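You operate a simulated robot arm through the tools that you are given. There is no shell and no other tool. Be economical: measure what you need, move in short steps, check, and stop when the job is done.

You run a simulated robot arm. Do the job below in one go: nothing can be reset, and whatever is moved stays where it is left.

JOB
Put the teal battery on top of the black weight. Open the black cabinet door e, fetch the refills carton from the upper shelf behind black cabinet door e and set it on the clear cover, then shut the e. Open the stores cupboard door, put the lamp carton on the top of the bookcase away on the top shelf of the stores cupboard, then shut the door. Open the black cabinet door a, take the teal points book and leave it on the upper shelf behind black cabinet door a, then shut the a. Put the twine carton on the clear end of the black cabinet top. Turn the air temperature knob to 19. Take the green cap and leave it on the top of the bookcase. Fetch the grey bulb and stand it on top of the green bulb carton. Put the brown cap on the top of the grey steel cabinet away in the inside of the black cap tray. Any order will do. Set down upright: teal battery, refills carton, lamp carton, twine carton, grey bulb.
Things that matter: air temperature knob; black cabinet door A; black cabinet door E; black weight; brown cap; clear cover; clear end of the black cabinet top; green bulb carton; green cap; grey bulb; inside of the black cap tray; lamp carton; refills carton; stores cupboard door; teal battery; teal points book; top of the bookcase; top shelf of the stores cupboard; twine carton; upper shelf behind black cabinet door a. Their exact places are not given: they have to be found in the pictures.

The check looks at the end state, three seconds after you hand in, the way a careful person would. Anything else that was tipped, shoved, dropped, spilled or broken makes it a failure. Lids that push on must go on centred and level and be pressed home; caps that screw on are set level and turned clockwise until they are tight.

ROBOT AND FRAMES
A 6-joint arm with a fingered hand on a trunk, on a base that drives. Base frame: it is fixed to the floor where the robot stands at the start and does not move with it; the origin is under the middle of the robot, x ahead of it, y to its left, z up; the surface under the hand at the start is at about z = 1.05. Units: m, degrees, N and s.
With the tool pointing down near the work surface it reaches from about 0.12 to 0.7 m from the robot's upright axis, wherever it stands. Its first joint turns from -166.0 to 166.0 degrees. Places, roughly: air temperature knob [0.8, 2.8, 1.3]; black cabinet door A [0.4, -1.1, 0.6]; black cabinet door E [0.4, 0.6, 0.6]; black weight (6x6x6 cm) [0.7, -0.3, 1.1]; brown cap (6x6x3 cm) [-2.4, -5.1, 1]; clear cover (17x21x2 cm) [0.3, -2.5, 0.9]; clear end of the black cabinet top [0.6, -1.1, 1]; green bulb carton [-2.25, -4.75, 1]; green cap (6x6x3 cm) [-2, 3.8, 0.8]; grey bulb (3x3x6 cm) [-2.3, -5, 1]; inside of the black cap tray (34x17 cm) [-1.88, 3.84, 0.74]; lamp carton [0.75, 2, 1]; stores cupboard door [0.1, -1.7, 0.5]; teal battery [0.75, 0, 1]; teal points book [0.75, 2.25, 0.5]; top of the bookcase (25x81 cm) [0.7, 2.3, 0.92]; top shelf of the stores cupboard [0.5, -1.7, 0.5]; twine carton [0.75, 2.25, 1]; upper shelf behind black cabinet door a [0.6, -1.1, 0.6]. Payload 4 kg.
Tool frame: the origin (TCP) lies between the finger pads and is the grasp point; the fingertips stand 0.026 m ahead of it; z points along the fingers, y is the line along which they close. Largest opening 0.148 m; the body of the gripper starts 0.073 m behind the TCP. The gripper is a hand of 3 fingers: y runs from the thumb to the fingers, the wrist lies at [0, 0, -0.239] in the tool frame, and closing takes about 1.5 s.
Orientation is that of the tool frame in the base frame, as [roll, pitch, yaw] about the fixed x, y, z axes, in that order (R = Rz(yaw) Ry(pitch) Rx(roll)). With the fingers straight down and closing along the base's y, the tool's x points along the base's -x, its y along +y and its z along -z.

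CONTROLS
- The arm moves only by the tool move_arm. Its arguments are lists of equal length, an entry for each row: "offset": the shift along the tool's x, y, z in m, a list of three; "turn": the turn, a rotation vector about the tool's x, y, z in degrees, a list of three; "fingers": the opening, from 0 (shut) to 1 (fully open). In form: {"offset": [[tx, ty, tz], ...], "turn": [[ax, ay, az], ...], "fingers": [fingers, ...]}. A call has 1 to 10 rows; each row is the pose to reach, as a shift and turn from the pose commanded when the call began, along the tool's axes at that moment. A row lasts 0.2 s, in which the tool goes at most 0.05 m and 8.6 degrees; a call with a longer step from one row to the next is refused whole, and so is a gripper value outside its range. Where a pose cannot be reached the arm comes as near as it can. A force on the tool above 40 N (or 10 N above the force at the start of the call, whichever is more), or a blocked arm, ends the call early, and 0.2 s more pass. The fingers move at their own pace (about 0.153 m/s each) and stop on an object; they squeeze with about 25 N. The grip force told is the motor's: it shows also when the fingers shut on nothing. Time passes only in rows, and 0.2 s behind the last, so rows that repeat a pose let the fingers close. The reply holds the time, the measured pose of the TCP, the force on the tool along the base axes, the opening and the grip force, in the units named above and with some noise, with the torque about the TCP (base axes, N m) and any sound that the robot's microphone picked up.
- Cameras (640 x 400 px; columns grow to the right, rows downward): "scene" is now at [0.0103, 0.165, 1.5318]; the picture's right is [0.06, -1.00, 0.00], its down [-0.83, -0.05, -0.55] and it looks along [0.55, 0.03, -0.83] (base axes); focal length 214 px, centre (320, 200). "wrist" rides on the gripper at [0.067, -0.039, -0.09] in the tool frame; the picture's right is [0.50, 0.87, 0.00], its down [-0.66, 0.38, -0.65] and it looks along [-0.57, 0.33, 0.76] (tool axes); focal length 222 px, centre (320, 200).
- capture(camera): a new picture of that camera. No time passes.
- raise_lower(by): slides the trunk up (or, below 0, down) by that many m; the arm and the scene camera ride with it, the base frame stays. It gives what a move gives, with no picture.
- base_move(legs): drives the robot by 1 to 6 legs, each [ahead, left, turn to the left] in m, m and degrees, along the robot's own axes; the way and the turn of a leg run together, so that a leg with both is an arc; at most 1.5 m and 180 degrees a leg. The arm and the cameras ride along, it lands a little off, and it stops where it bumps. It gives what a move gives.
- set_grasp(shape): the hand has 3 fingers and takes this shape, open, in about a second: jaw (thumb against the fingers, like two jaws); tri (thumb and two fingers); tip (a fingertip pinch); poke (one finger out to press); point (the index stretched); flat (the hand flat); cup (the hand cupped); fist (a fist). The gripper value then closes the fingers along that shape, each until it touches; the sizes above hold for jaw. It gives what a move gives, with no picture.
- aim_head(pan, tilt): turns the head with the scene camera to pan (to the left, within 155 degrees either way) and tilt (down, from -29 to 69), counted from straight ahead of the robot. It gives what a move gives.
- pixel_to_xyz(camera, pixels): for up to 12 pixels [column, row] of the newest picture of that camera ("zoom" is the newest enlarged one), the place [x, y, z] in the base frame of the surface seen there, good to about 0.002 m. No time passes.
- close_up(camera, box): a new picture of the part [left, top, right, bottom] of that camera's present view, enlarged. No time passes.
- finish_job(): hands the job in; it is judged then, once.

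Keep the steps short. Do not move on a guess: measure, check each grasp and each placing, and mend mistakes. In all there are 371 turns and 312 pictures (those below and enlarged ones count). Leave the gripper open and the arm clear of the work at the hand-in unless told otherwise, and finish with a single line.

The tools are called after "Call:" as a command line: name --argument value ..., lists and objects as JSON in quotes. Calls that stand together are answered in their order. move_arm: Moves the arm, as the interface text tells. Its arguments: {"type":"object","properties":{"offset":{"type":"array","items":{"type":"array","items":{"type":"number"}}},"turn":{"type":"array","items":{"type":"array","items":{"type":"number"}}},"fingers":{"type":"array","items":{"type":"number"}}},"required":["offset","turn","fingers"]} The other tools are called the same way: raise_lower (by) slides the trunk up or down; set_grasp (shape) gives the hand a shape; base_move (legs) drives the base; aim_head (pan, tilt) turns the head that bears the scene camera; capture (camera) takes a picture; pixel_to_xyz (camera, pixels) gives the place of the surface under pixels of a picture; close_up (camera, box) takes an enlarged picture of a part of a camera's view; finish_job () hands the job in.

At the start:

```text
clock: 0.0
eef_pos: [0.3776, -0.0256, 1.3492]
tool_rot: [179.9, 0.1, 180.0]
ft_force: [-0.8, -0.4, -0.3]
ft_torque: [-0.03, 0.02, 0.0]
opening: 0.1477
finger_force: 0.1
shape: jaw
trunk travel left (down, up): [-0.5, 0.09]
robot x, y, heading: [-0.002, -0.0034, -0.1]
head pan, tilt: [3.6, 56.3]
```

scene: 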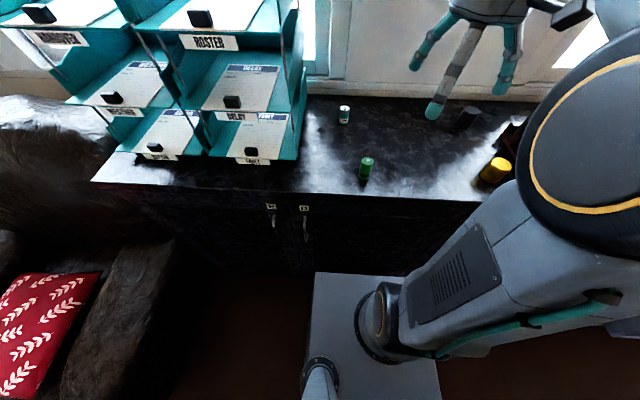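
wrist: 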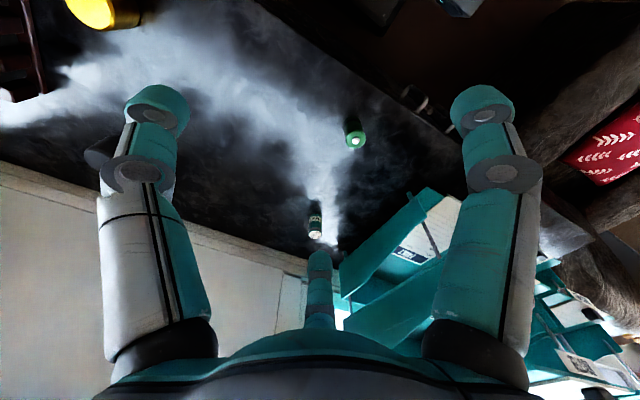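

I see a battery-like object at (344,114) and a green one at (366,168), a yellow thing at (495,170), and a dark thing at (467,117). I'll zoom in on them.

Call:
close_up --camera "scene" --box '[300, 80, 540, 230]'

Call:
pixel_to_xyz --camera "scene" --pixels '[[344, 107], [344, 118], [366, 160], [366, 172], [467, 117], [495, 168], [272, 215], [305, 220], [400, 140]]'

```text
2.67 times, centred on (420, 155) of scene
```

zoom: 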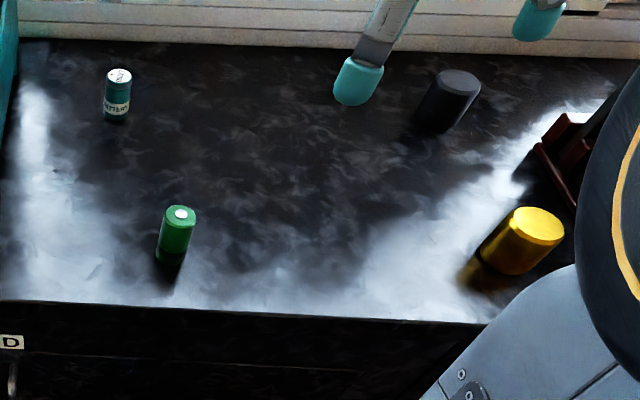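

```text
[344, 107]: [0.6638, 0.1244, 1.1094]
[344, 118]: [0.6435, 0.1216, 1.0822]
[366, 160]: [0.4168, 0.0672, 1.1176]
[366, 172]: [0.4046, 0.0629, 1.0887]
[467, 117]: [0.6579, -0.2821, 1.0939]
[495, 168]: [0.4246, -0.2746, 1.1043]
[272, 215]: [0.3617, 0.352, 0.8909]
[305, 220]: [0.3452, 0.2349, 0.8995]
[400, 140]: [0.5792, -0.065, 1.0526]
```

Teal battery is at zoom (118,95), black weight at (450,100). Measuring more points on both.

Call:
pixel_to_xyz --camera "zoom" --pixels '[[119, 75], [110, 75], [128, 75], [117, 118], [104, 95], [130, 95], [460, 82], [442, 78], [476, 84], [458, 72], [461, 92], [435, 125]]'

```text
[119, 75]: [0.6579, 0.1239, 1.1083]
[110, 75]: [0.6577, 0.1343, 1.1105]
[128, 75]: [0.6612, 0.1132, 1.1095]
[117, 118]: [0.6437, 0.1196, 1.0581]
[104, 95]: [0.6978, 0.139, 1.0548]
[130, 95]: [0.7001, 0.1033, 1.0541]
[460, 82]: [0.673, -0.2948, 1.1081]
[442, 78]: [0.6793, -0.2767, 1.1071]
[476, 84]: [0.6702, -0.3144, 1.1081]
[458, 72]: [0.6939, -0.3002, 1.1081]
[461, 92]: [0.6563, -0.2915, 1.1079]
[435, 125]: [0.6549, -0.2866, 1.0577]
```

Battery centre ≈(0.658,0.123), top 1.11; weight top centre ≈(0.675,-0.295), z 1.108. I need to know how near the base may come to the cabinet; measuring base's front edge and cabinet edge.

Call:
pixel_to_xyz --camera "scene" --pixels '[[316, 274], [420, 280], [400, 196], [250, 193], [250, 250], [400, 240], [330, 270], [110, 180], [160, 230]]'

Call:
aim_head --pan -60 --tilt 35

Call:
capture --camera "scene"

```text
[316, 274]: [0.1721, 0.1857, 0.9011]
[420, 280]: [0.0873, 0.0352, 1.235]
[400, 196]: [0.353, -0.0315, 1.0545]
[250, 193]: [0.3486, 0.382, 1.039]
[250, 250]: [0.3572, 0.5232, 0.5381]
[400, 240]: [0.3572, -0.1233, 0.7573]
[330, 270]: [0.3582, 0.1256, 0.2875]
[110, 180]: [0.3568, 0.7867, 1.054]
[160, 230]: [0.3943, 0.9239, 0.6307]
```

```text
clock: 1.3
eef_pos: [0.3781, -0.0257, 1.3516]
tool_rot: [179.9, 0.1, 179.9]
ft_force: [-1.0, 0.0, 0.2]
ft_torque: [0.01, 0.0, -0.04]
opening: 0.1477
finger_force: 0.0
shape: jaw
trunk travel left (down, up): [-0.5, 0.09]
robot x, y, heading: [0.0013, -0.0033, 0.2]
head pan, tilt: [-60.0, 35.0]
```

```text
308 pictures are left
```

scene: 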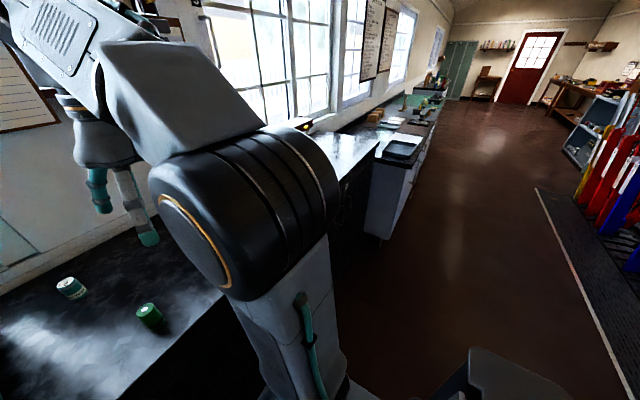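

Looking down to see the base's front edge against the cabinet.

Call:
aim_head --pan 0 --tilt 69

Call:
capture --camera "scene"

Call:
pixel_to_xyz --camera "scene" --pixels '[[330, 240], [330, 210], [330, 200], [330, 190], [370, 220], [300, 230], [340, 260]]'

```text
clock: 2.6
eef_pos: [0.3777, -0.0263, 1.3513]
tool_rot: [179.8, 0.1, 179.8]
ft_force: [0.6, 0.1, -0.7]
ft_torque: [0.02, 0.02, 0.02]
opening: 0.1479
finger_force: 0.0
shape: jaw
trunk travel left (down, up): [-0.5, 0.09]
robot x, y, heading: [-0.0016, -0.0021, 0.1]
head pan, tilt: [0.0, 68.8]
```

```text
307 pictures are left
```

scene: 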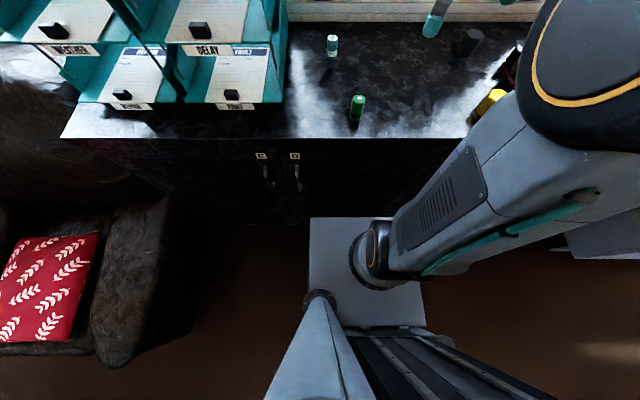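

```text
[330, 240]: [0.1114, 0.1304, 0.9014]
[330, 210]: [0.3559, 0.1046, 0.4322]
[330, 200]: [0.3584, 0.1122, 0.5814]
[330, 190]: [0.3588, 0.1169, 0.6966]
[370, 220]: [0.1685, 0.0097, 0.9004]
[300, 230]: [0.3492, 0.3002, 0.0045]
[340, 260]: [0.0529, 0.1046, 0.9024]
```

The plate's front is at x≈0.17, cabinet front 0.357. First the battery: drive ahead 0.08 so both battery and weight are in reach.

Call:
base_move --legs '[[0.08, -0.05, 0]]'

Call:
capture --camera "scene"

Call:
capture --camera "wrist"

```text
clock: 3.8
eef_pos: [0.4605, -0.0769, 1.3507]
tool_rot: [179.8, 0.1, -180.0]
ft_force: [0.3, -0.4, 1.1]
ft_torque: [0.01, 0.01, -0.02]
opening: 0.1478
finger_force: 0.0
shape: jaw
trunk travel left (down, up): [-0.5, 0.09]
robot x, y, heading: [0.0825, -0.0497, -0.1]
head pan, tilt: [0.0, 68.8]
```

```text
306 pictures are left
```

scene: 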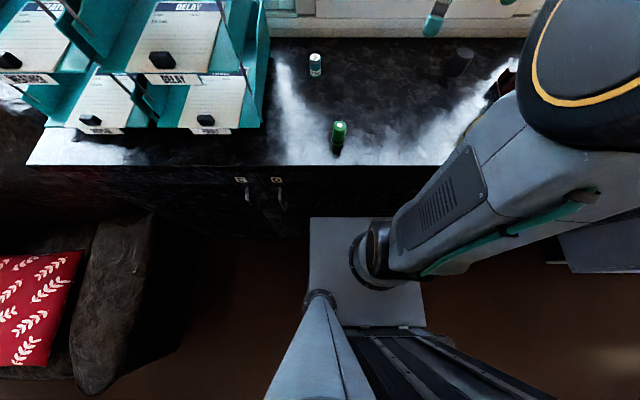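

```text
305 pictures are left
```

wrist: 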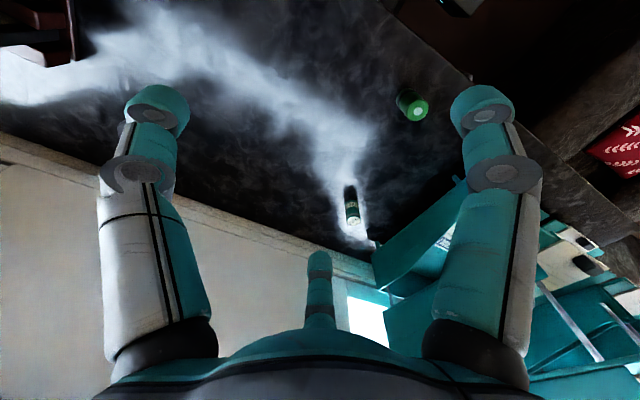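

Base drove fine. Measuring the teal rack's right edge and its height, and rechecking the battery.

Call:
pixel_to_xyz --camera "scene" --pixels '[[268, 60], [262, 10], [262, 100], [315, 58], [315, 70], [460, 52], [320, 25], [400, 10]]'

Call:
close_up --camera "scene" --box '[220, 0, 540, 200]'

```text
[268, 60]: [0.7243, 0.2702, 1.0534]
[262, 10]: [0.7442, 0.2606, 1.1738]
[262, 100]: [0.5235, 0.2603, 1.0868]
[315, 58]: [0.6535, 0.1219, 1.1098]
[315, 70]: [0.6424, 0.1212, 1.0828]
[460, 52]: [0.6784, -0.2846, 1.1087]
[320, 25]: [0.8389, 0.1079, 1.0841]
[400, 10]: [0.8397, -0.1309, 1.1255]
```

```text
2.00 times, centred on (380, 100) of scene
```

zoom: 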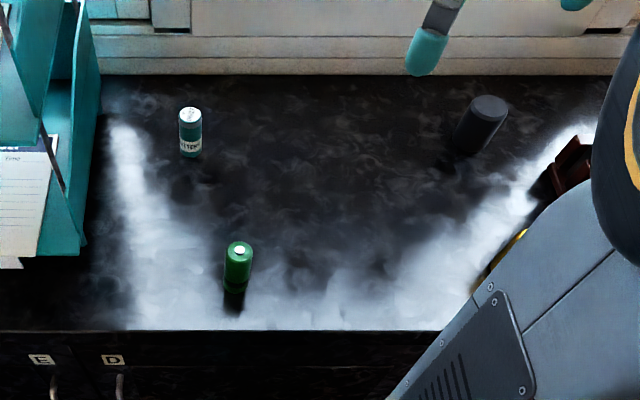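

Gap to the rack is fine without turning the hand. Moving over the battery at height.

Call:
move_arm --offset '[[-0.033, 0.033, 0], [-0.066, 0.066, 0], [-0.099, 0.1, 0], [-0.132, 0.133, 0], [-0.165, 0.166, 0], [-0.196, 0.199, 0], [-0.196, 0.199, 0.045], [-0.196, 0.199, 0.09], [-0.196, 0.199, 0.135], [-0.196, 0.199, 0.15]]' --turn '[[0, 0, 0], [0, 0, 0], [0, 0, 0], [0, 0, 0], [0, 0, 0], [0, 0, 0], [0, 0, 0], [0, 0, 0], [0, 0, 0], [0, 0, 0]]' --fingers '[1, 1, 1, 1, 1, 1, 1, 1, 1, 1]'

Call:
capture --camera "wrist"

Call:
capture --camera "scene"

```text
clock: 6.0
eef_pos: [0.6542, 0.1229, 1.2]
tool_rot: [179.8, 0.1, 179.9]
ft_force: [0.2, -0.2, 0.5]
ft_torque: [-0.02, 0.01, -0.01]
opening: 0.1479
finger_force: 0.1
shape: jaw
out of reach, approached as far as the arm can: row 4, 5, 6, 7
trunk travel left (down, up): [-0.5, 0.09]
robot x, y, heading: [0.082, -0.051, 0.1]
head pan, tilt: [0.0, 68.8]
```

```text
303 pictures are left
```

wrist: 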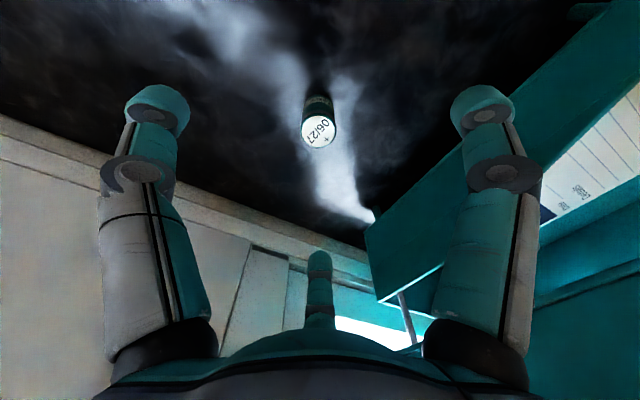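

```text
302 pictures are left
```

scene: 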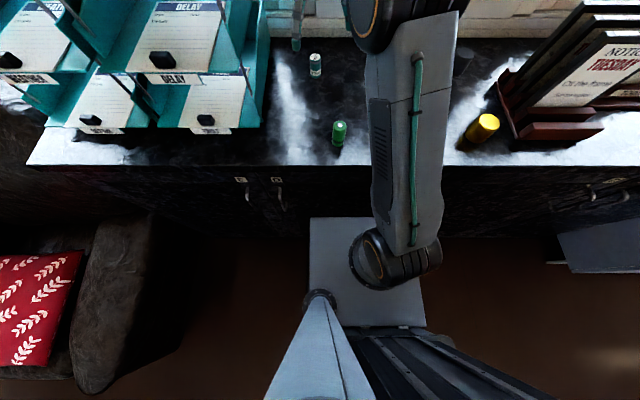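

Battery (318,130) in the wrist view lines up with the tool axis. Descending to z=1.085 and closing.

Call:
move_arm --offset '[[0, 0, 0.04], [0, 0, 0.08], [0, 0, 0.115], [0, 0, 0.115], [0, 0, 0.115], [0, 0, 0.115], [0, 0, 0.115], [0, 0, 0.115], [0, 0, 0.115], [0, 0, 0.115]]' --turn '[[0, 0, 0], [0, 0, 0], [0, 0, 0], [0, 0, 0], [0, 0, 0], [0, 0, 0], [0, 0, 0], [0, 0, 0], [0, 0, 0], [0, 0, 0]]' --fingers '[1, 1, 1, 1, 0, 0, 0, 0, 0, 0]'

Call:
capture --camera "wrist"

```text
clock: 8.2
eef_pos: [0.6546, 0.1221, 1.0835]
tool_rot: [179.8, 0.0, -180.0]
ft_force: [-0.1, 0.0, -0.5]
ft_torque: [-0.04, 0.04, 0.01]
opening: 0.0241
finger_force: 25.5
shape: jaw
trunk travel left (down, up): [-0.5, 0.09]
robot x, y, heading: [0.0853, -0.0481, -0.1]
head pan, tilt: [0.0, 68.8]
```

```text
301 pictures are left
```

wrist: 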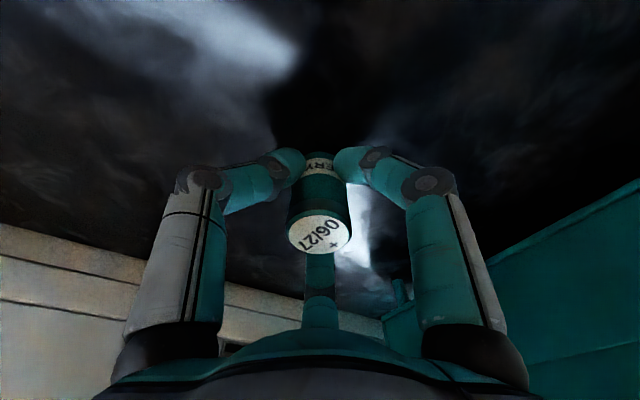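

Held (24 mm). Lifting and re-measuring the weight with a close-up.

Call:
move_arm --offset '[[0, 0, -0.04], [0, 0, -0.08], [0, 0, -0.12]]' --turn '[[0, 0, 0], [0, 0, 0], [0, 0, 0]]' --fingers '[0, 0, 0]'

Call:
close_up --camera "scene" --box '[430, 20, 510, 70]'

Call:
pixel_to_xyz --camera "zoom" --pixels '[[270, 210], [240, 200], [300, 250], [330, 220], [260, 190], [310, 190]]'

```text
clock: 9.0
eef_pos: [0.6564, 0.1199, 1.2068]
tool_rot: [179.9, 0.1, 179.9]
ft_force: [-0.1, -1.5, -1.4]
ft_torque: [-0.02, 0.0, -0.02]
opening: 0.0243
finger_force: 25.2
shape: jaw
trunk travel left (down, up): [-0.5, 0.09]
robot x, y, heading: [0.0788, -0.0507, 0.0]
head pan, tilt: [0.0, 68.8]
```

```text
8.00 times, centred on (470, 45) of scene
```

zoom: 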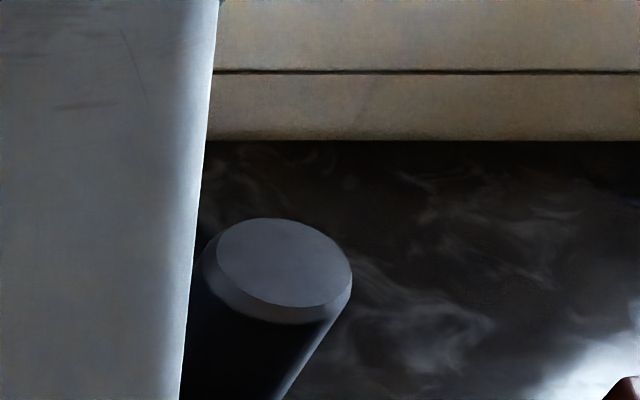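

```text
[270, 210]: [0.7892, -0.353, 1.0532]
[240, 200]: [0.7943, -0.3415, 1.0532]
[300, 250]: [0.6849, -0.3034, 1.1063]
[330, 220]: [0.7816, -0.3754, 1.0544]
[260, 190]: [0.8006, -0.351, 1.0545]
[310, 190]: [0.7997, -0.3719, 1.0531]
```

Top face centre appears at zoom (284,263).

Call:
pixel_to_xyz --camera "zoom" --pixels '[[284, 263], [222, 245], [345, 285], [275, 222], [290, 303]]'

```text
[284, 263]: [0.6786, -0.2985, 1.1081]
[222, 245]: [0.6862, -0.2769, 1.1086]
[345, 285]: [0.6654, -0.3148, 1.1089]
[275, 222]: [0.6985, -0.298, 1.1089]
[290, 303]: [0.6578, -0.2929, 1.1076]
```

Weight centre ≈(0.677,-0.296,1.108). Moving over it at height.

Call:
move_arm --offset '[[-0.002, -0.046, 0], [-0.004, -0.092, 0], [-0.007, -0.138, 0], [-0.009, -0.185, 0], [-0.011, -0.231, 0], [-0.014, -0.277, 0], [-0.016, -0.324, 0], [-0.018, -0.37, 0], [-0.0215, -0.416, 0], [-0.0215, -0.416, 0]]' --turn '[[0, 0, 0], [0, 0, 0], [0, 0, 0], [0, 0, 0], [0, 0, 0], [0, 0, 0], [0, 0, 0], [0, 0, 0], [0, 0, 0], [0, 0, 0]]' --fingers '[0, 0, 0, 0, 0, 0, 0, 0, 0, 0]'

Call:
capture --camera "wrist"

```text
clock: 11.2
eef_pos: [0.6771, -0.2945, 1.2036]
tool_rot: [179.9, 0.0, 180.0]
ft_force: [-0.2, -0.2, -1.8]
ft_torque: [0.04, 0.03, 0.0]
opening: 0.0244
finger_force: 25.2
shape: jaw
trunk travel left (down, up): [-0.5, 0.09]
robot x, y, heading: [0.0821, -0.0494, 0.2]
head pan, tilt: [0.0, 68.8]
```

```text
299 pictures are left
```

wrist: 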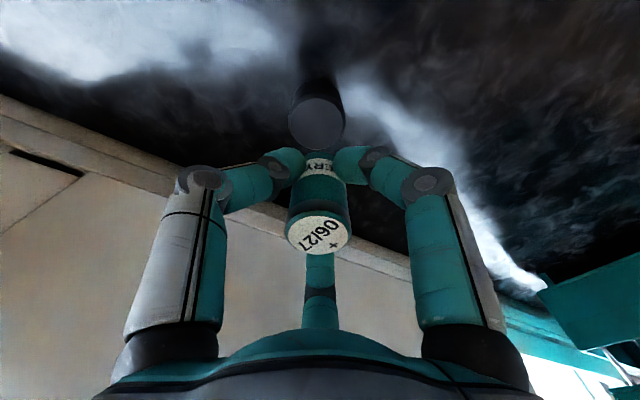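

Aligned. Descending 0.063.

Call:
move_arm --offset '[[0, 0, 0.03], [0, 0, 0.055], [0, 0, 0.062], [0, 0, 0.064], [0, 0, 0.064]]' --turn '[[0, 0, 0], [0, 0, 0], [0, 0, 0], [0, 0, 0], [0, 0, 0]]' --fingers '[0, 0, 0, 0, 0]'

Call:
capture --camera "wrist"

```text
clock: 12.4
eef_pos: [0.6777, -0.293, 1.1426]
tool_rot: [179.9, 0.1, -179.9]
ft_force: [0.3, -0.4, -0.8]
ft_torque: [0.01, 0.02, -0.02]
opening: 0.0241
finger_force: 25.3
shape: jaw
trunk travel left (down, up): [-0.5, 0.09]
robot x, y, heading: [0.0813, -0.0501, -0.1]
head pan, tilt: [0.0, 68.8]
```

```text
298 pictures are left
```

wrist: 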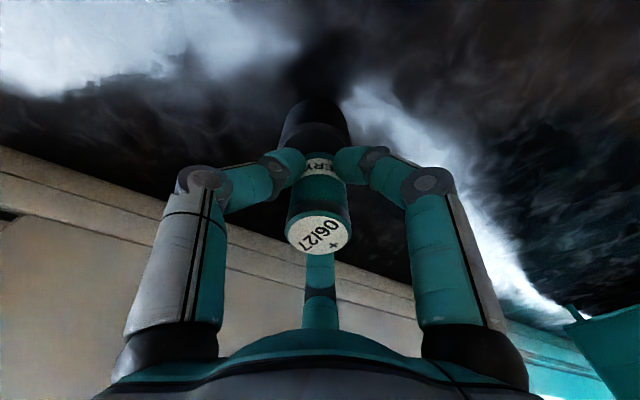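

No contact yet (force ~0). Easing down a few mm more until weight is carried.

Call:
move_arm --offset '[[0, 0, 0.001], [0, 0, 0.002], [0, 0, 0.003], [0, 0, 0.003]]' --turn '[[0, 0, 0], [0, 0, 0], [0, 0, 0], [0, 0, 0]]' --fingers '[0, 0, 0, 0]'

```text
clock: 13.4
eef_pos: [0.6767, -0.2936, 1.138]
tool_rot: [179.9, 0.1, 180.0]
ft_force: [0.6, -0.2, -2.1]
ft_torque: [0.0, -0.01, 0.03]
opening: 0.0239
finger_force: 25.0
shape: jaw
trunk travel left (down, up): [-0.5, 0.09]
robot x, y, heading: [0.0831, -0.05, -0.1]
head pan, tilt: [0.0, 68.8]
```

Call:
move_arm --offset '[[0, 0, 0.001], [0, 0, 0.002], [0, 0, 0.002]]' --turn '[[0, 0, 0], [0, 0, 0], [0, 0, 0]]' --fingers '[0, 0, 0]'

```text
clock: 14.2
eef_pos: [0.6758, -0.2922, 1.1371]
tool_rot: [180.0, 0.2, -180.0]
ft_force: [-0.1, -0.2, 7.2]
ft_torque: [0.02, 0.0, -0.01]
opening: 0.0242
finger_force: 24.6
shape: jaw
trunk travel left (down, up): [-0.5, 0.09]
robot x, y, heading: [0.0841, -0.0515, 0.0]
head pan, tilt: [0.0, 68.8]
```

Contact (7 N up). Opening and withdrawing upward.

Call:
move_arm --offset '[[0, 0, 0], [0, 0, 0], [0, 0, 0], [0, 0, 0], [0, 0, 0], [0, 0, -0.04], [0, 0, -0.085], [0, 0, -0.13], [0, 0, -0.17]]' --turn '[[0, 0, 0], [0, 0, 0], [0, 0, 0], [0, 0, 0], [0, 0, 0], [0, 0, 0], [0, 0, 0], [0, 0, 0], [0, 0, 0]]' --fingers '[0.5, 0.8, 0.8, 0.8, 0.8, 0.8, 0.8, 0.8, 0.8]'

Call:
capture --camera "wrist"

```text
clock: 16.2
eef_pos: [0.6636, -0.2697, 1.2493]
tool_rot: [180.0, 0.1, 179.9]
ft_force: [0.2, 0.1, -0.2]
ft_torque: [0.04, 0.04, 0.02]
opening: 0.1183
finger_force: 0.0
shape: jaw
out of reach, approached as far as the arm can: row 8, 9
trunk travel left (down, up): [-0.5, 0.09]
robot x, y, heading: [0.0787, -0.0511, -0.0]
head pan, tilt: [0.0, 68.8]
```

```text
297 pictures are left
```

wrist: 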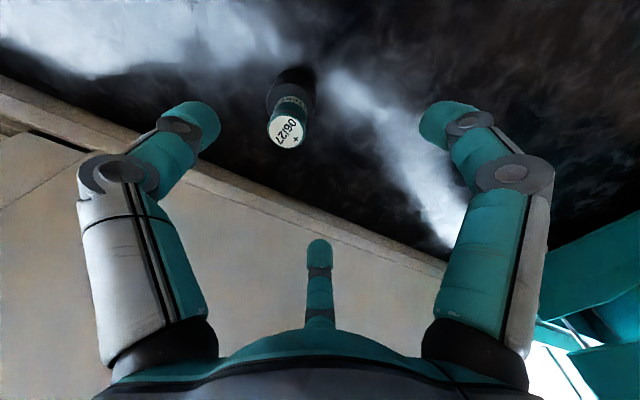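

Battery stands on the weight. Retracting the arm, then looking at door e and the chair.

Call:
move_arm --offset '[[0.035, 0.025, -0.012], [0.07, 0.05, -0.025], [0.105, 0.075, -0.037], [0.14, 0.1, -0.05], [0.175, 0.125, -0.063], [0.21, 0.15, -0.075], [0.245, 0.175, -0.087], [0.28, 0.2, -0.1]]' --turn '[[0, 0, 0], [0, 0, 0], [0, 0, 0], [0, 0, 0], [0, 0, 0], [0, 0, 0], [0, 0, 0], [0, 0, 0]]' --fingers '[1, 1, 1, 1, 1, 1, 1, 1]'

Call:
base_move --legs '[[-0.6, 0.3, 0]]'

Call:
aim_head --pan 10 --tilt 35

Call:
capture --camera "scene"

```text
clock: 18.0
eef_pos: [0.3827, -0.071, 1.349]
tool_rot: [179.8, 0.0, 180.0]
ft_force: [-0.5, -0.7, -0.7]
ft_torque: [0.01, 0.02, -0.02]
opening: 0.1478
finger_force: 0.0
shape: jaw
trunk travel left (down, up): [-0.5, 0.09]
robot x, y, heading: [0.0813, -0.0508, 0.3]
head pan, tilt: [0.0, 68.8]
```

```text
clock: 21.7
eef_pos: [-0.2253, 0.2349, 1.3496]
tool_rot: [180.0, 0.1, -179.8]
ft_force: [0.4, 0.6, -0.3]
ft_torque: [0.0, 0.02, 0.03]
opening: 0.1482
finger_force: 0.0
shape: jaw
trunk travel left (down, up): [-0.5, 0.09]
robot x, y, heading: [-0.5276, 0.2549, 0.4]
head pan, tilt: [0.0, 68.8]
```

```text
clock: 22.7
eef_pos: [-0.2248, 0.2358, 1.3497]
tool_rot: [179.9, 0.1, -179.9]
ft_force: [-0.2, 0.2, 0.6]
ft_torque: [0.02, 0.0, -0.01]
opening: 0.1477
finger_force: 0.0
shape: jaw
trunk travel left (down, up): [-0.5, 0.09]
robot x, y, heading: [-0.5229, 0.253, 0.3]
head pan, tilt: [10.0, 35.0]
```

```text
296 pictures are left
```

scene: 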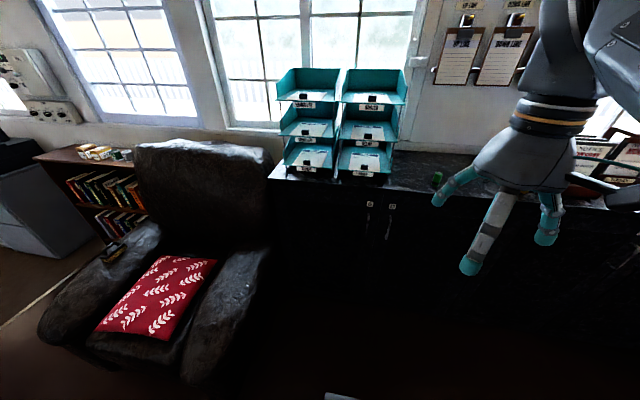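

Measuring the chair arm, doors and handles.

Call:
close_up --camera "scene" --box '[220, 160, 460, 310]'

Call:
pixel_to_xyz --camera "scene" --pixels '[[262, 255], [240, 260], [195, 370], [268, 180], [369, 205], [391, 207], [300, 220], [265, 230], [230, 300]]'

```text
2.67 times, centred on (340, 235) of scene
```

zoom: 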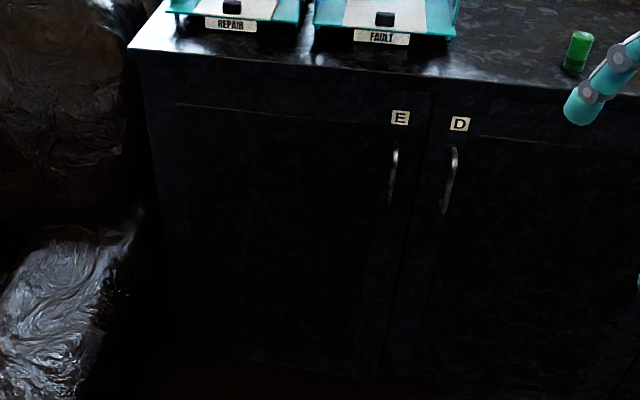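

```text
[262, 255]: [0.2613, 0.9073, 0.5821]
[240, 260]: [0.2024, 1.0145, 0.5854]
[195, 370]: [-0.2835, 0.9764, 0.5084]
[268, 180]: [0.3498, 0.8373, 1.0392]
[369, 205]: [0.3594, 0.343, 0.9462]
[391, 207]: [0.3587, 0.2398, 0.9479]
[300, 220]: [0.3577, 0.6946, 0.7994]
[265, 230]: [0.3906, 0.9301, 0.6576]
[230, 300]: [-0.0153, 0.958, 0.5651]
```

Chair arm begins at y≈0.90, door hinge ≈0.83, handle of E at y≈0.35: door can open about 90°. Measuring the handle, and lowering the trunk to bring the arm to handle height.

Call:
pixel_to_xyz --camera "zoom" --pixels '[[396, 152], [396, 165], [393, 180], [391, 195], [390, 204], [452, 160], [447, 200], [416, 130], [405, 300], [180, 104], [160, 200], [150, 130]]'

Call:
raise_lower --by -0.25

Call:
move_arm --offset '[[0, 0, 0], [0, 0, 0], [0, 0, 0], [0, 0, 0], [0, 0, 0], [0, 0, 0], [0, 0, 0], [0, 0, 0], [0, 0, 0], [0, 0, 0]]' --turn '[[0, -8, 0], [0, -16, 0], [0, -24, 0], [0, -32, 0], [0, -40, 0], [0, -48, 0], [0, -56, 0], [0, -64, 0], [0, -72, 0], [0, -80, 0]]' --fingers '[1, 1, 1, 1, 1, 1, 1, 1, 1, 1]'

```text
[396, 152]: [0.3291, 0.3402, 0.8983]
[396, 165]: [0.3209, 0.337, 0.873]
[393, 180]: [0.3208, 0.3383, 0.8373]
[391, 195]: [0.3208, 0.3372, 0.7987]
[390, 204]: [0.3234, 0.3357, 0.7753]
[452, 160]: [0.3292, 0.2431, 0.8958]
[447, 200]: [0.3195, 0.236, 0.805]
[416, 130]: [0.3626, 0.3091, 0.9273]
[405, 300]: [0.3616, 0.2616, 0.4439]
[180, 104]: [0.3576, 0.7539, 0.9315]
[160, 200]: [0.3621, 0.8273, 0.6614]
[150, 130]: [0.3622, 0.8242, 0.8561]
```

```text
clock: 25.3
eef_pos: [-0.2244, 0.2346, 1.1002]
tool_rot: [179.9, 0.1, -179.7]
ft_force: [-0.3, 0.4, 0.0]
ft_torque: [0.0, -0.01, -0.01]
opening: 0.148
finger_force: 0.0
shape: jaw
trunk travel left (down, up): [-0.25, 0.34]
robot x, y, heading: [-0.5316, 0.2542, 0.5]
head pan, tilt: [10.0, 35.0]
```

```text
clock: 26.6
eef_pos: [-0.1795, 0.2246, 1.0492]
tool_rot: [176.7, 33.1, 178.5]
ft_force: [0.7, 0.9, -0.8]
ft_torque: [-0.02, 0.04, 0.01]
opening: 0.1478
finger_force: 0.1
shape: jaw
trunk travel left (down, up): [-0.25, 0.34]
robot x, y, heading: [-0.5279, 0.2519, 0.3]
head pan, tilt: [10.0, 35.0]
stopped in row 6: the arm was blocked; the commanded pose is now the measured one
```

Blocked because the wrist folds into the body; moving ahead 0.2 m while turning.

Call:
move_arm --offset '[[-0.034, 0, 0.022], [-0.067, 0, 0.044], [-0.1, 0, 0.065], [-0.134, 0, 0.087], [-0.168, 0, 0.109], [-0.168, 0, 0.109], [-0.168, 0, 0.109], [-0.168, 0, 0.109]]' --turn '[[0, -4, 0], [0, -10, 0], [0, -18, 0], [0, -26, 0], [0, -34, 0], [0, -42, 0], [0, -50, 0], [0, -57, 0]]' --fingers '[0.7, 0.7, 0.7, 0.7, 0.7, 0.7, 0.7, 0.7]'

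Call:
capture --camera "scene"

Call:
capture --camera "wrist"

```text
clock: 28.4
eef_pos: [0.0042, 0.2111, 1.0751]
tool_rot: [175.1, 71.7, 170.9]
ft_force: [-0.2, -0.5, 0.3]
ft_torque: [0.03, 0.01, -0.01]
opening: 0.1038
finger_force: 0.0
shape: jaw
out of reach, approached as far as the arm can: row 6, 7, 8
trunk travel left (down, up): [-0.25, 0.34]
robot x, y, heading: [-0.526, 0.2541, 0.2]
head pan, tilt: [10.0, 35.0]
```

```text
294 pictures are left
```

scene: 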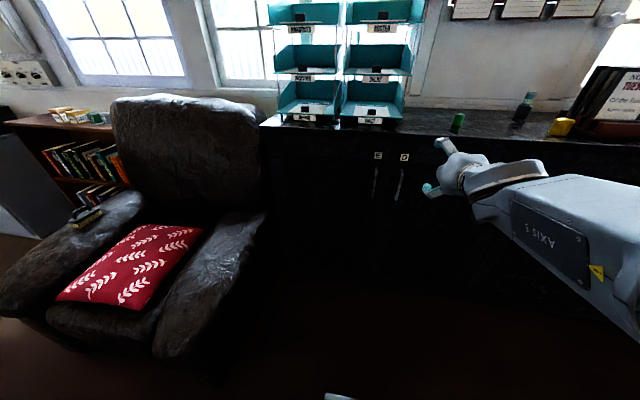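

```text
293 pictures are left
```

wrist: 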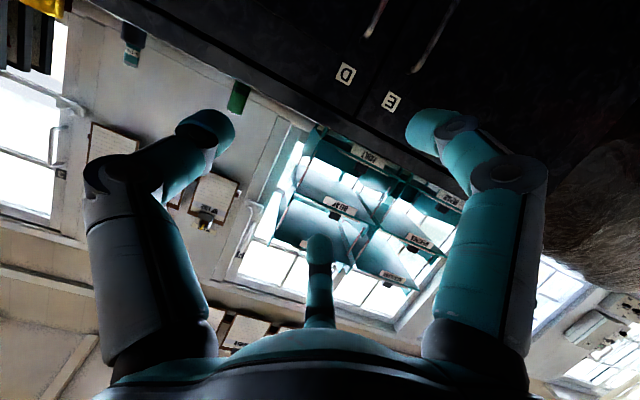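

Hand is nearly horizontal; from its measured orientation I'll correct to exactly level and move to in front of handle E (0.2, 0.337, 0.84).

Call:
move_arm --offset '[[0.0187, 0.015, 0.028], [0.0375, 0.03, 0.056], [0.056, 0.045, 0.084], [0.075, 0.06, 0.112], [0.094, 0.075, 0.139], [0.112, 0.09, 0.167], [0.131, 0.105, 0.195], [0.15, 0.12, 0.223], [0.1686, 0.1345, 0.251], [0.1686, 0.1345, 0.251]]' --turn '[[-0.5, -2, -0.2], [-1, -4, -0.5], [-1.4, -6, -0.7], [-1.9, -8, -1], [-2.3, -10, -1.2], [-2.8, -12, -1.5], [-3.3, -14, -1.7], [-3.7, -16, -2], [-4.2, -18.2, -2.2], [-4.2, -18.2, -2.2]]' --fingers '[0.6, 0.6, 0.6, 0.6, 0.6, 0.6, 0.6, 0.6, 0.6, 0.6]'

Call:
capture --camera "wrist"

Call:
capture --camera "scene"

```text
clock: 30.6
eef_pos: [0.2022, 0.3382, 0.8378]
tool_rot: [-143.8, 90.0, -143.5]
ft_force: [0.4, -0.3, 0.6]
ft_torque: [0.01, -0.02, -0.01]
opening: 0.0894
finger_force: 0.1
shape: jaw
out of reach, approached as far as the arm can: row 1
trunk travel left (down, up): [-0.25, 0.34]
robot x, y, heading: [-0.5245, 0.2568, 0.4]
head pan, tilt: [10.0, 35.0]
```

```text
292 pictures are left
```

wrist: 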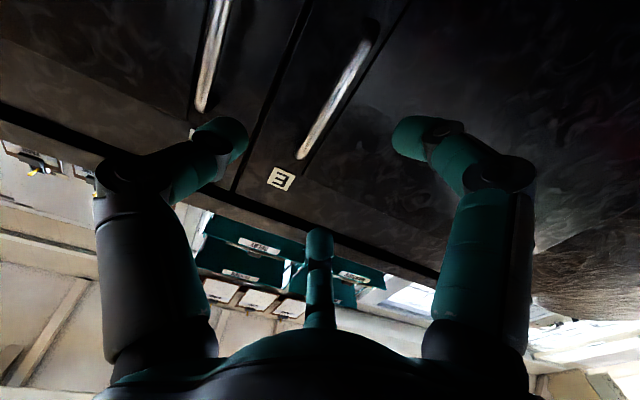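

```text
291 pictures are left
```

scene: 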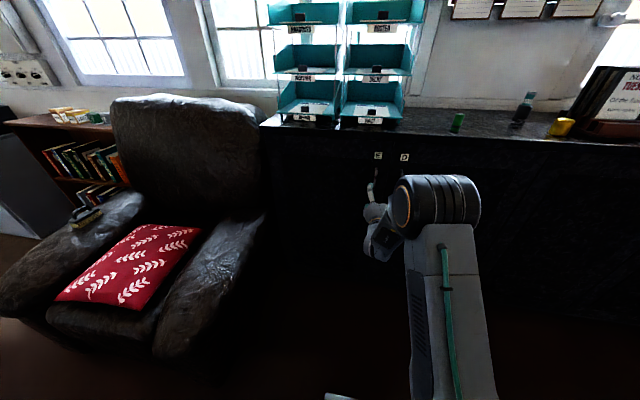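

Handle E lies between the fingers ahead. Advancing 0.116 and closing on the bar.

Call:
move_arm --offset '[[0, 0, 0.04], [0, 0, 0.08], [0, 0, 0.114], [0, 0, 0.114], [0, 0, 0.114], [0, 0, 0.114], [0, 0, 0.114], [0, 0, 0.114]]' --turn '[[0, 0, 0], [0, 0, 0], [0, 0, 0], [0, 0, 0], [0, 0, 0], [0, 0, 0], [0, 0, 0], [0, 0, 0]]' --fingers '[0.6, 0.6, 0.6, 0.6, 0, 0, 0, 0]'

Call:
capture --camera "wrist"

```text
clock: 32.4
eef_pos: [0.3153, 0.3389, 0.8394]
tool_rot: [36.9, 89.8, 37.0]
ft_force: [0.8, 0.8, 0.3]
ft_torque: [-0.02, 0.0, -0.01]
opening: 0.003
finger_force: 24.9
shape: jaw
trunk travel left (down, up): [-0.25, 0.34]
robot x, y, heading: [-0.5257, 0.2551, 0.3]
head pan, tilt: [10.0, 35.0]
```

```text
290 pictures are left
```

wrist: 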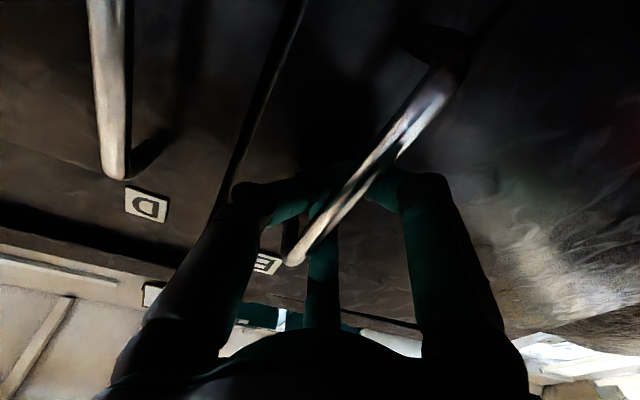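

Test pull: arc of 10° about the hinge.

Call:
move_arm --offset '[[0, 0.0005, -0.02], [0, 0.003, -0.043], [0, 0.008, -0.064], [0, 0.0144, -0.085], [0, 0.0144, -0.085]]' --turn '[[2.3, 0, 0], [5, 0, 0], [7.5, 0, 0], [10, 0, 0], [10, 0, 0]]' --fingers '[0, 0, 0, 0, 0]'

Call:
capture --camera "wrist"

Call:
capture --camera "scene"

```text
clock: 33.6
eef_pos: [0.2305, 0.3516, 0.8401]
tool_rot: [15.2, 89.9, 5.2]
ft_force: [2.2, 7.1, -0.9]
ft_torque: [-0.02, 0.01, -0.06]
opening: 0.0028
finger_force: 25.1
shape: jaw
trunk travel left (down, up): [-0.25, 0.34]
robot x, y, heading: [-0.5246, 0.256, 0.3]
head pan, tilt: [10.0, 35.0]
```

```text
289 pictures are left
```

wrist: 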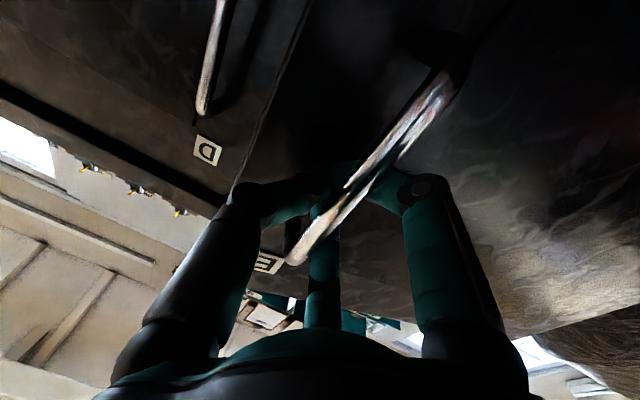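

```text
288 pictures are left
```

scene: 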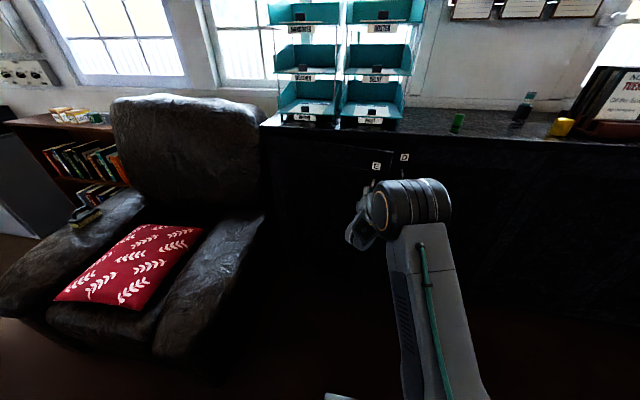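

Door follows. Continuing another 20° along the same arc.

Call:
move_arm --offset '[[0, 0.003, -0.043], [0, 0.0144, -0.085], [0, 0.027, -0.125], [0, 0.0433, -0.1655], [0, 0.0433, -0.1655]]' --turn '[[5, 0, 0], [10, 0, 0], [15, 0, 0], [20, 0, 0], [20, 0, 0]]' --fingers '[0, 0, 0, 0, 0]'

Call:
capture --camera "scene"

```text
clock: 34.8
eef_pos: [0.0749, 0.4238, 0.8399]
tool_rot: [-165.9, 89.9, 164.4]
ft_force: [8.5, 12.8, 1.0]
ft_torque: [-0.05, -0.02, -0.13]
opening: 0.0029
finger_force: 24.8
shape: jaw
trunk travel left (down, up): [-0.25, 0.34]
robot x, y, heading: [-0.5277, 0.2534, 0.2]
head pan, tilt: [10.0, 35.0]
```

```text
287 pictures are left
```

scene: 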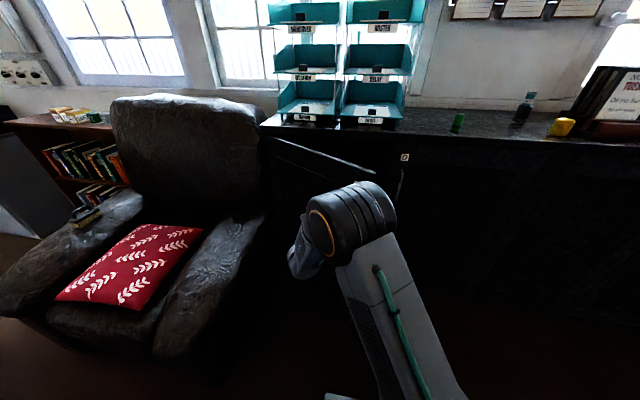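

Call:
move_arm --offset '[[0, 0.008, -0.043], [0, 0.019, -0.084], [0, 0.032, -0.122], [0, 0.032, -0.122]]' --turn '[[5, 0, 0], [10, 0, 0], [15, 0, 0], [15, 0, 0]]' --fingers '[0, 0, 0, 0]'

Call:
capture --camera "scene"

```text
clock: 35.8
eef_pos: [-0.0137, 0.511, 0.8393]
tool_rot: [79.0, 89.9, 33.9]
ft_force: [0.1, 0.5, 0.4]
ft_torque: [-0.03, -0.01, 0.02]
opening: 0.0026
finger_force: 25.0
shape: jaw
trunk travel left (down, up): [-0.25, 0.34]
robot x, y, heading: [-0.5279, 0.2529, 0.3]
head pan, tilt: [10.0, 35.0]
```

```text
286 pictures are left
```

scene: 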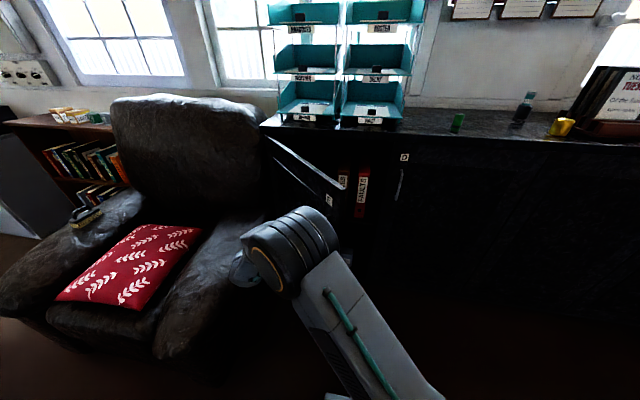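

Force low, shelf contents appear. Continuing another 20°.

Call:
move_arm --offset '[[0, 0.004, -0.041], [0, 0.0144, -0.082], [0, 0.027, -0.1215], [0, 0.0423, -0.16], [0, 0.0423, -0.16]]' --turn '[[5, 0, 0], [10, 0, 0], [15, 0, 0], [20, 0, 0], [20, 0, 0]]' --fingers '[0, 0, 0, 0, 0]'

Call:
capture --camera "scene"

```text
clock: 36.7
eef_pos: [-0.0443, 0.5744, 0.8374]
tool_rot: [-177.0, 89.5, 126.4]
ft_force: [-28.7, -16.9, 11.5]
ft_torque: [-0.18, 0.02, 0.28]
opening: 0.0027
finger_force: 25.2
shape: jaw
out of reach, approached as far as the arm can: row 2, 3, 4
trunk travel left (down, up): [-0.25, 0.34]
robot x, y, heading: [-0.5277, 0.2566, 0.3]
head pan, tilt: [10.0, 35.0]
stopped in row 4: the force on the tool passed its limit at 46 N (the readings are from after the stop); the commanded pose is now the measured one
```

```text
285 pictures are left
```

scene: 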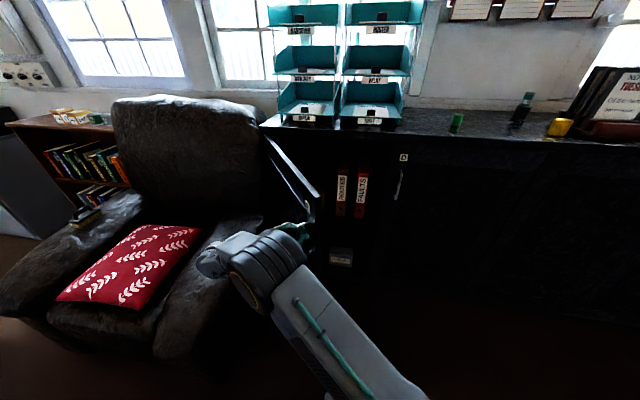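

Arm's limit at ~53°. Opening the fingers and backing off the bar; then I'll push from inside.

Call:
move_arm --offset '[[0, 0, 0], [0, 0, 0], [0, 0, 0], [0, 0, 0], [0, -0.015, -0.02], [0, -0.035, -0.042], [0, -0.055, -0.07], [0, -0.08, -0.09], [0, -0.11, -0.1]]' --turn '[[0, 0, 0], [0, 0, 0], [0, 0, 0], [0, 0, 0], [0, 0, 0], [0, 0, 0], [0, 0, 0], [0, 0, 0], [0, 0, 0]]' --fingers '[0.5, 1, 1, 1, 1, 1, 1, 1, 1]'

Call:
capture --camera "wrist"

Call:
capture --camera "scene"

```text
clock: 38.7
eef_pos: [-0.094, 0.54, 0.8205]
tool_rot: [-179.0, 88.9, 126.5]
ft_force: [-0.4, 0.2, 3.1]
ft_torque: [0.1, -0.17, -0.05]
opening: 0.148
finger_force: 0.0
shape: jaw
out of reach, approached as far as the arm can: row 5, 6, 7, 8, 9
trunk travel left (down, up): [-0.25, 0.34]
robot x, y, heading: [-0.5249, 0.2519, 0.4]
head pan, tilt: [10.0, 35.0]
```

```text
284 pictures are left
```

wrist: 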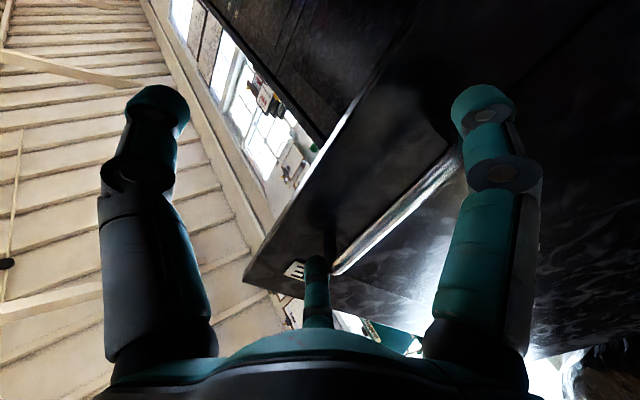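

```text
283 pictures are left
```

scene: 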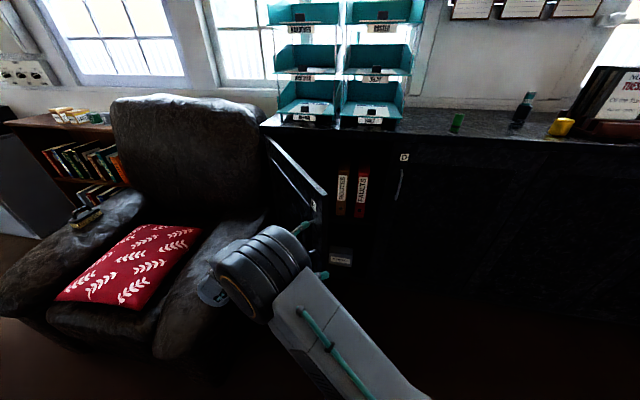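

The bar is still just within finger tips; I'll back off along the tool axis using the base ([-0.05, +0.065]).

Call:
base_move --legs '[[-0.05, 0.065, 0], [-0.15, -0.2, 0]]'

Call:
capture --camera "scene"

Call:
close_up --camera "scene" --box '[240, 100, 480, 250]'

```text
clock: 41.2
eef_pos: [-0.293, 0.4038, 0.8198]
tool_rot: [-175.2, 89.0, 130.2]
ft_force: [-1.2, 0.4, 0.5]
ft_torque: [0.0, -0.02, -0.02]
opening: 0.1481
finger_force: 0.0
shape: jaw
trunk travel left (down, up): [-0.25, 0.34]
robot x, y, heading: [-0.7253, 0.1157, 0.4]
head pan, tilt: [10.0, 35.0]
```

```text
282 pictures are left
```

scene: 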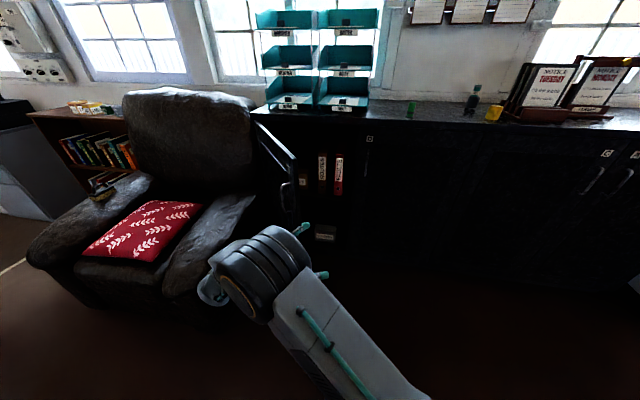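

```text
2.67 times, centred on (360, 175) of scene
```

zoom: 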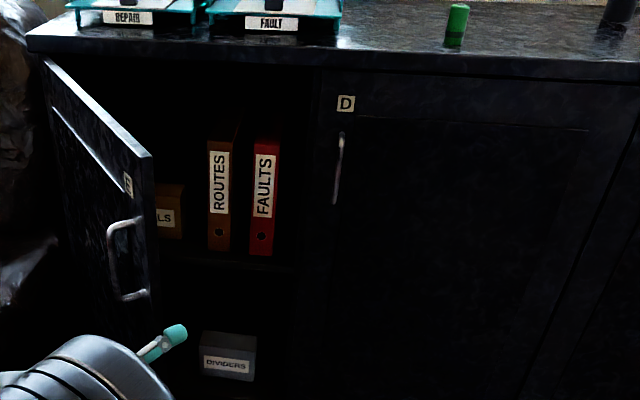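

The carton marked "...LS" on the upper shelf, left of the binders, is the refills carton. Now straightening the hand to point ahead (+x) with 54.6° turn back and moving to (-0.15,0.35).

Call:
move_arm --offset '[[0, 0.012, 0.018], [0, 0.024, 0.036], [0, 0.036, 0.054], [0, 0.048, 0.072], [0, 0.06, 0.09], [0, 0.072, 0.108], [0, 0.085, 0.127], [0, 0.085, 0.127]]' --turn '[[-7.8, 0, 0], [-15.6, 0, 0], [-23.4, 0, 0], [-31.2, 0, 0], [-39, 0, 0], [-46.8, 0, 0], [-54.6, 0, 0], [-54.6, 0, 0]]' --fingers '[0.5, 0.2, 0, 0, 0, 0, 0, 0]'

Call:
capture --camera "scene"

```text
clock: 43.0
eef_pos: [-0.1494, 0.349, 0.8194]
tool_rot: [129.9, 88.9, 130.0]
ft_force: [0.2, 0.2, -0.1]
ft_torque: [-0.01, 0.0, 0.0]
opening: 0.0
finger_force: 25.0
shape: jaw
trunk travel left (down, up): [-0.25, 0.34]
robot x, y, heading: [-0.7293, 0.1139, 0.4]
head pan, tilt: [10.0, 35.0]
```

```text
280 pictures are left
```

scene: 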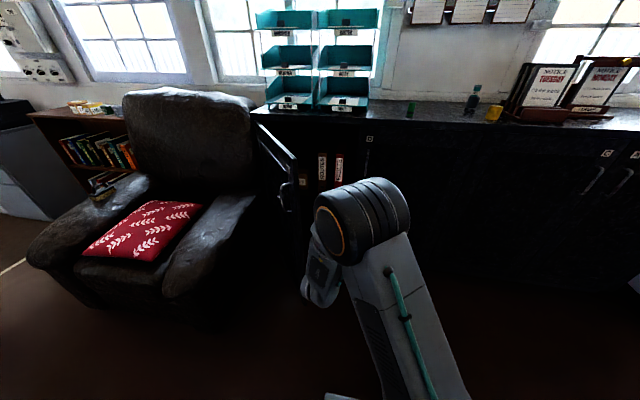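

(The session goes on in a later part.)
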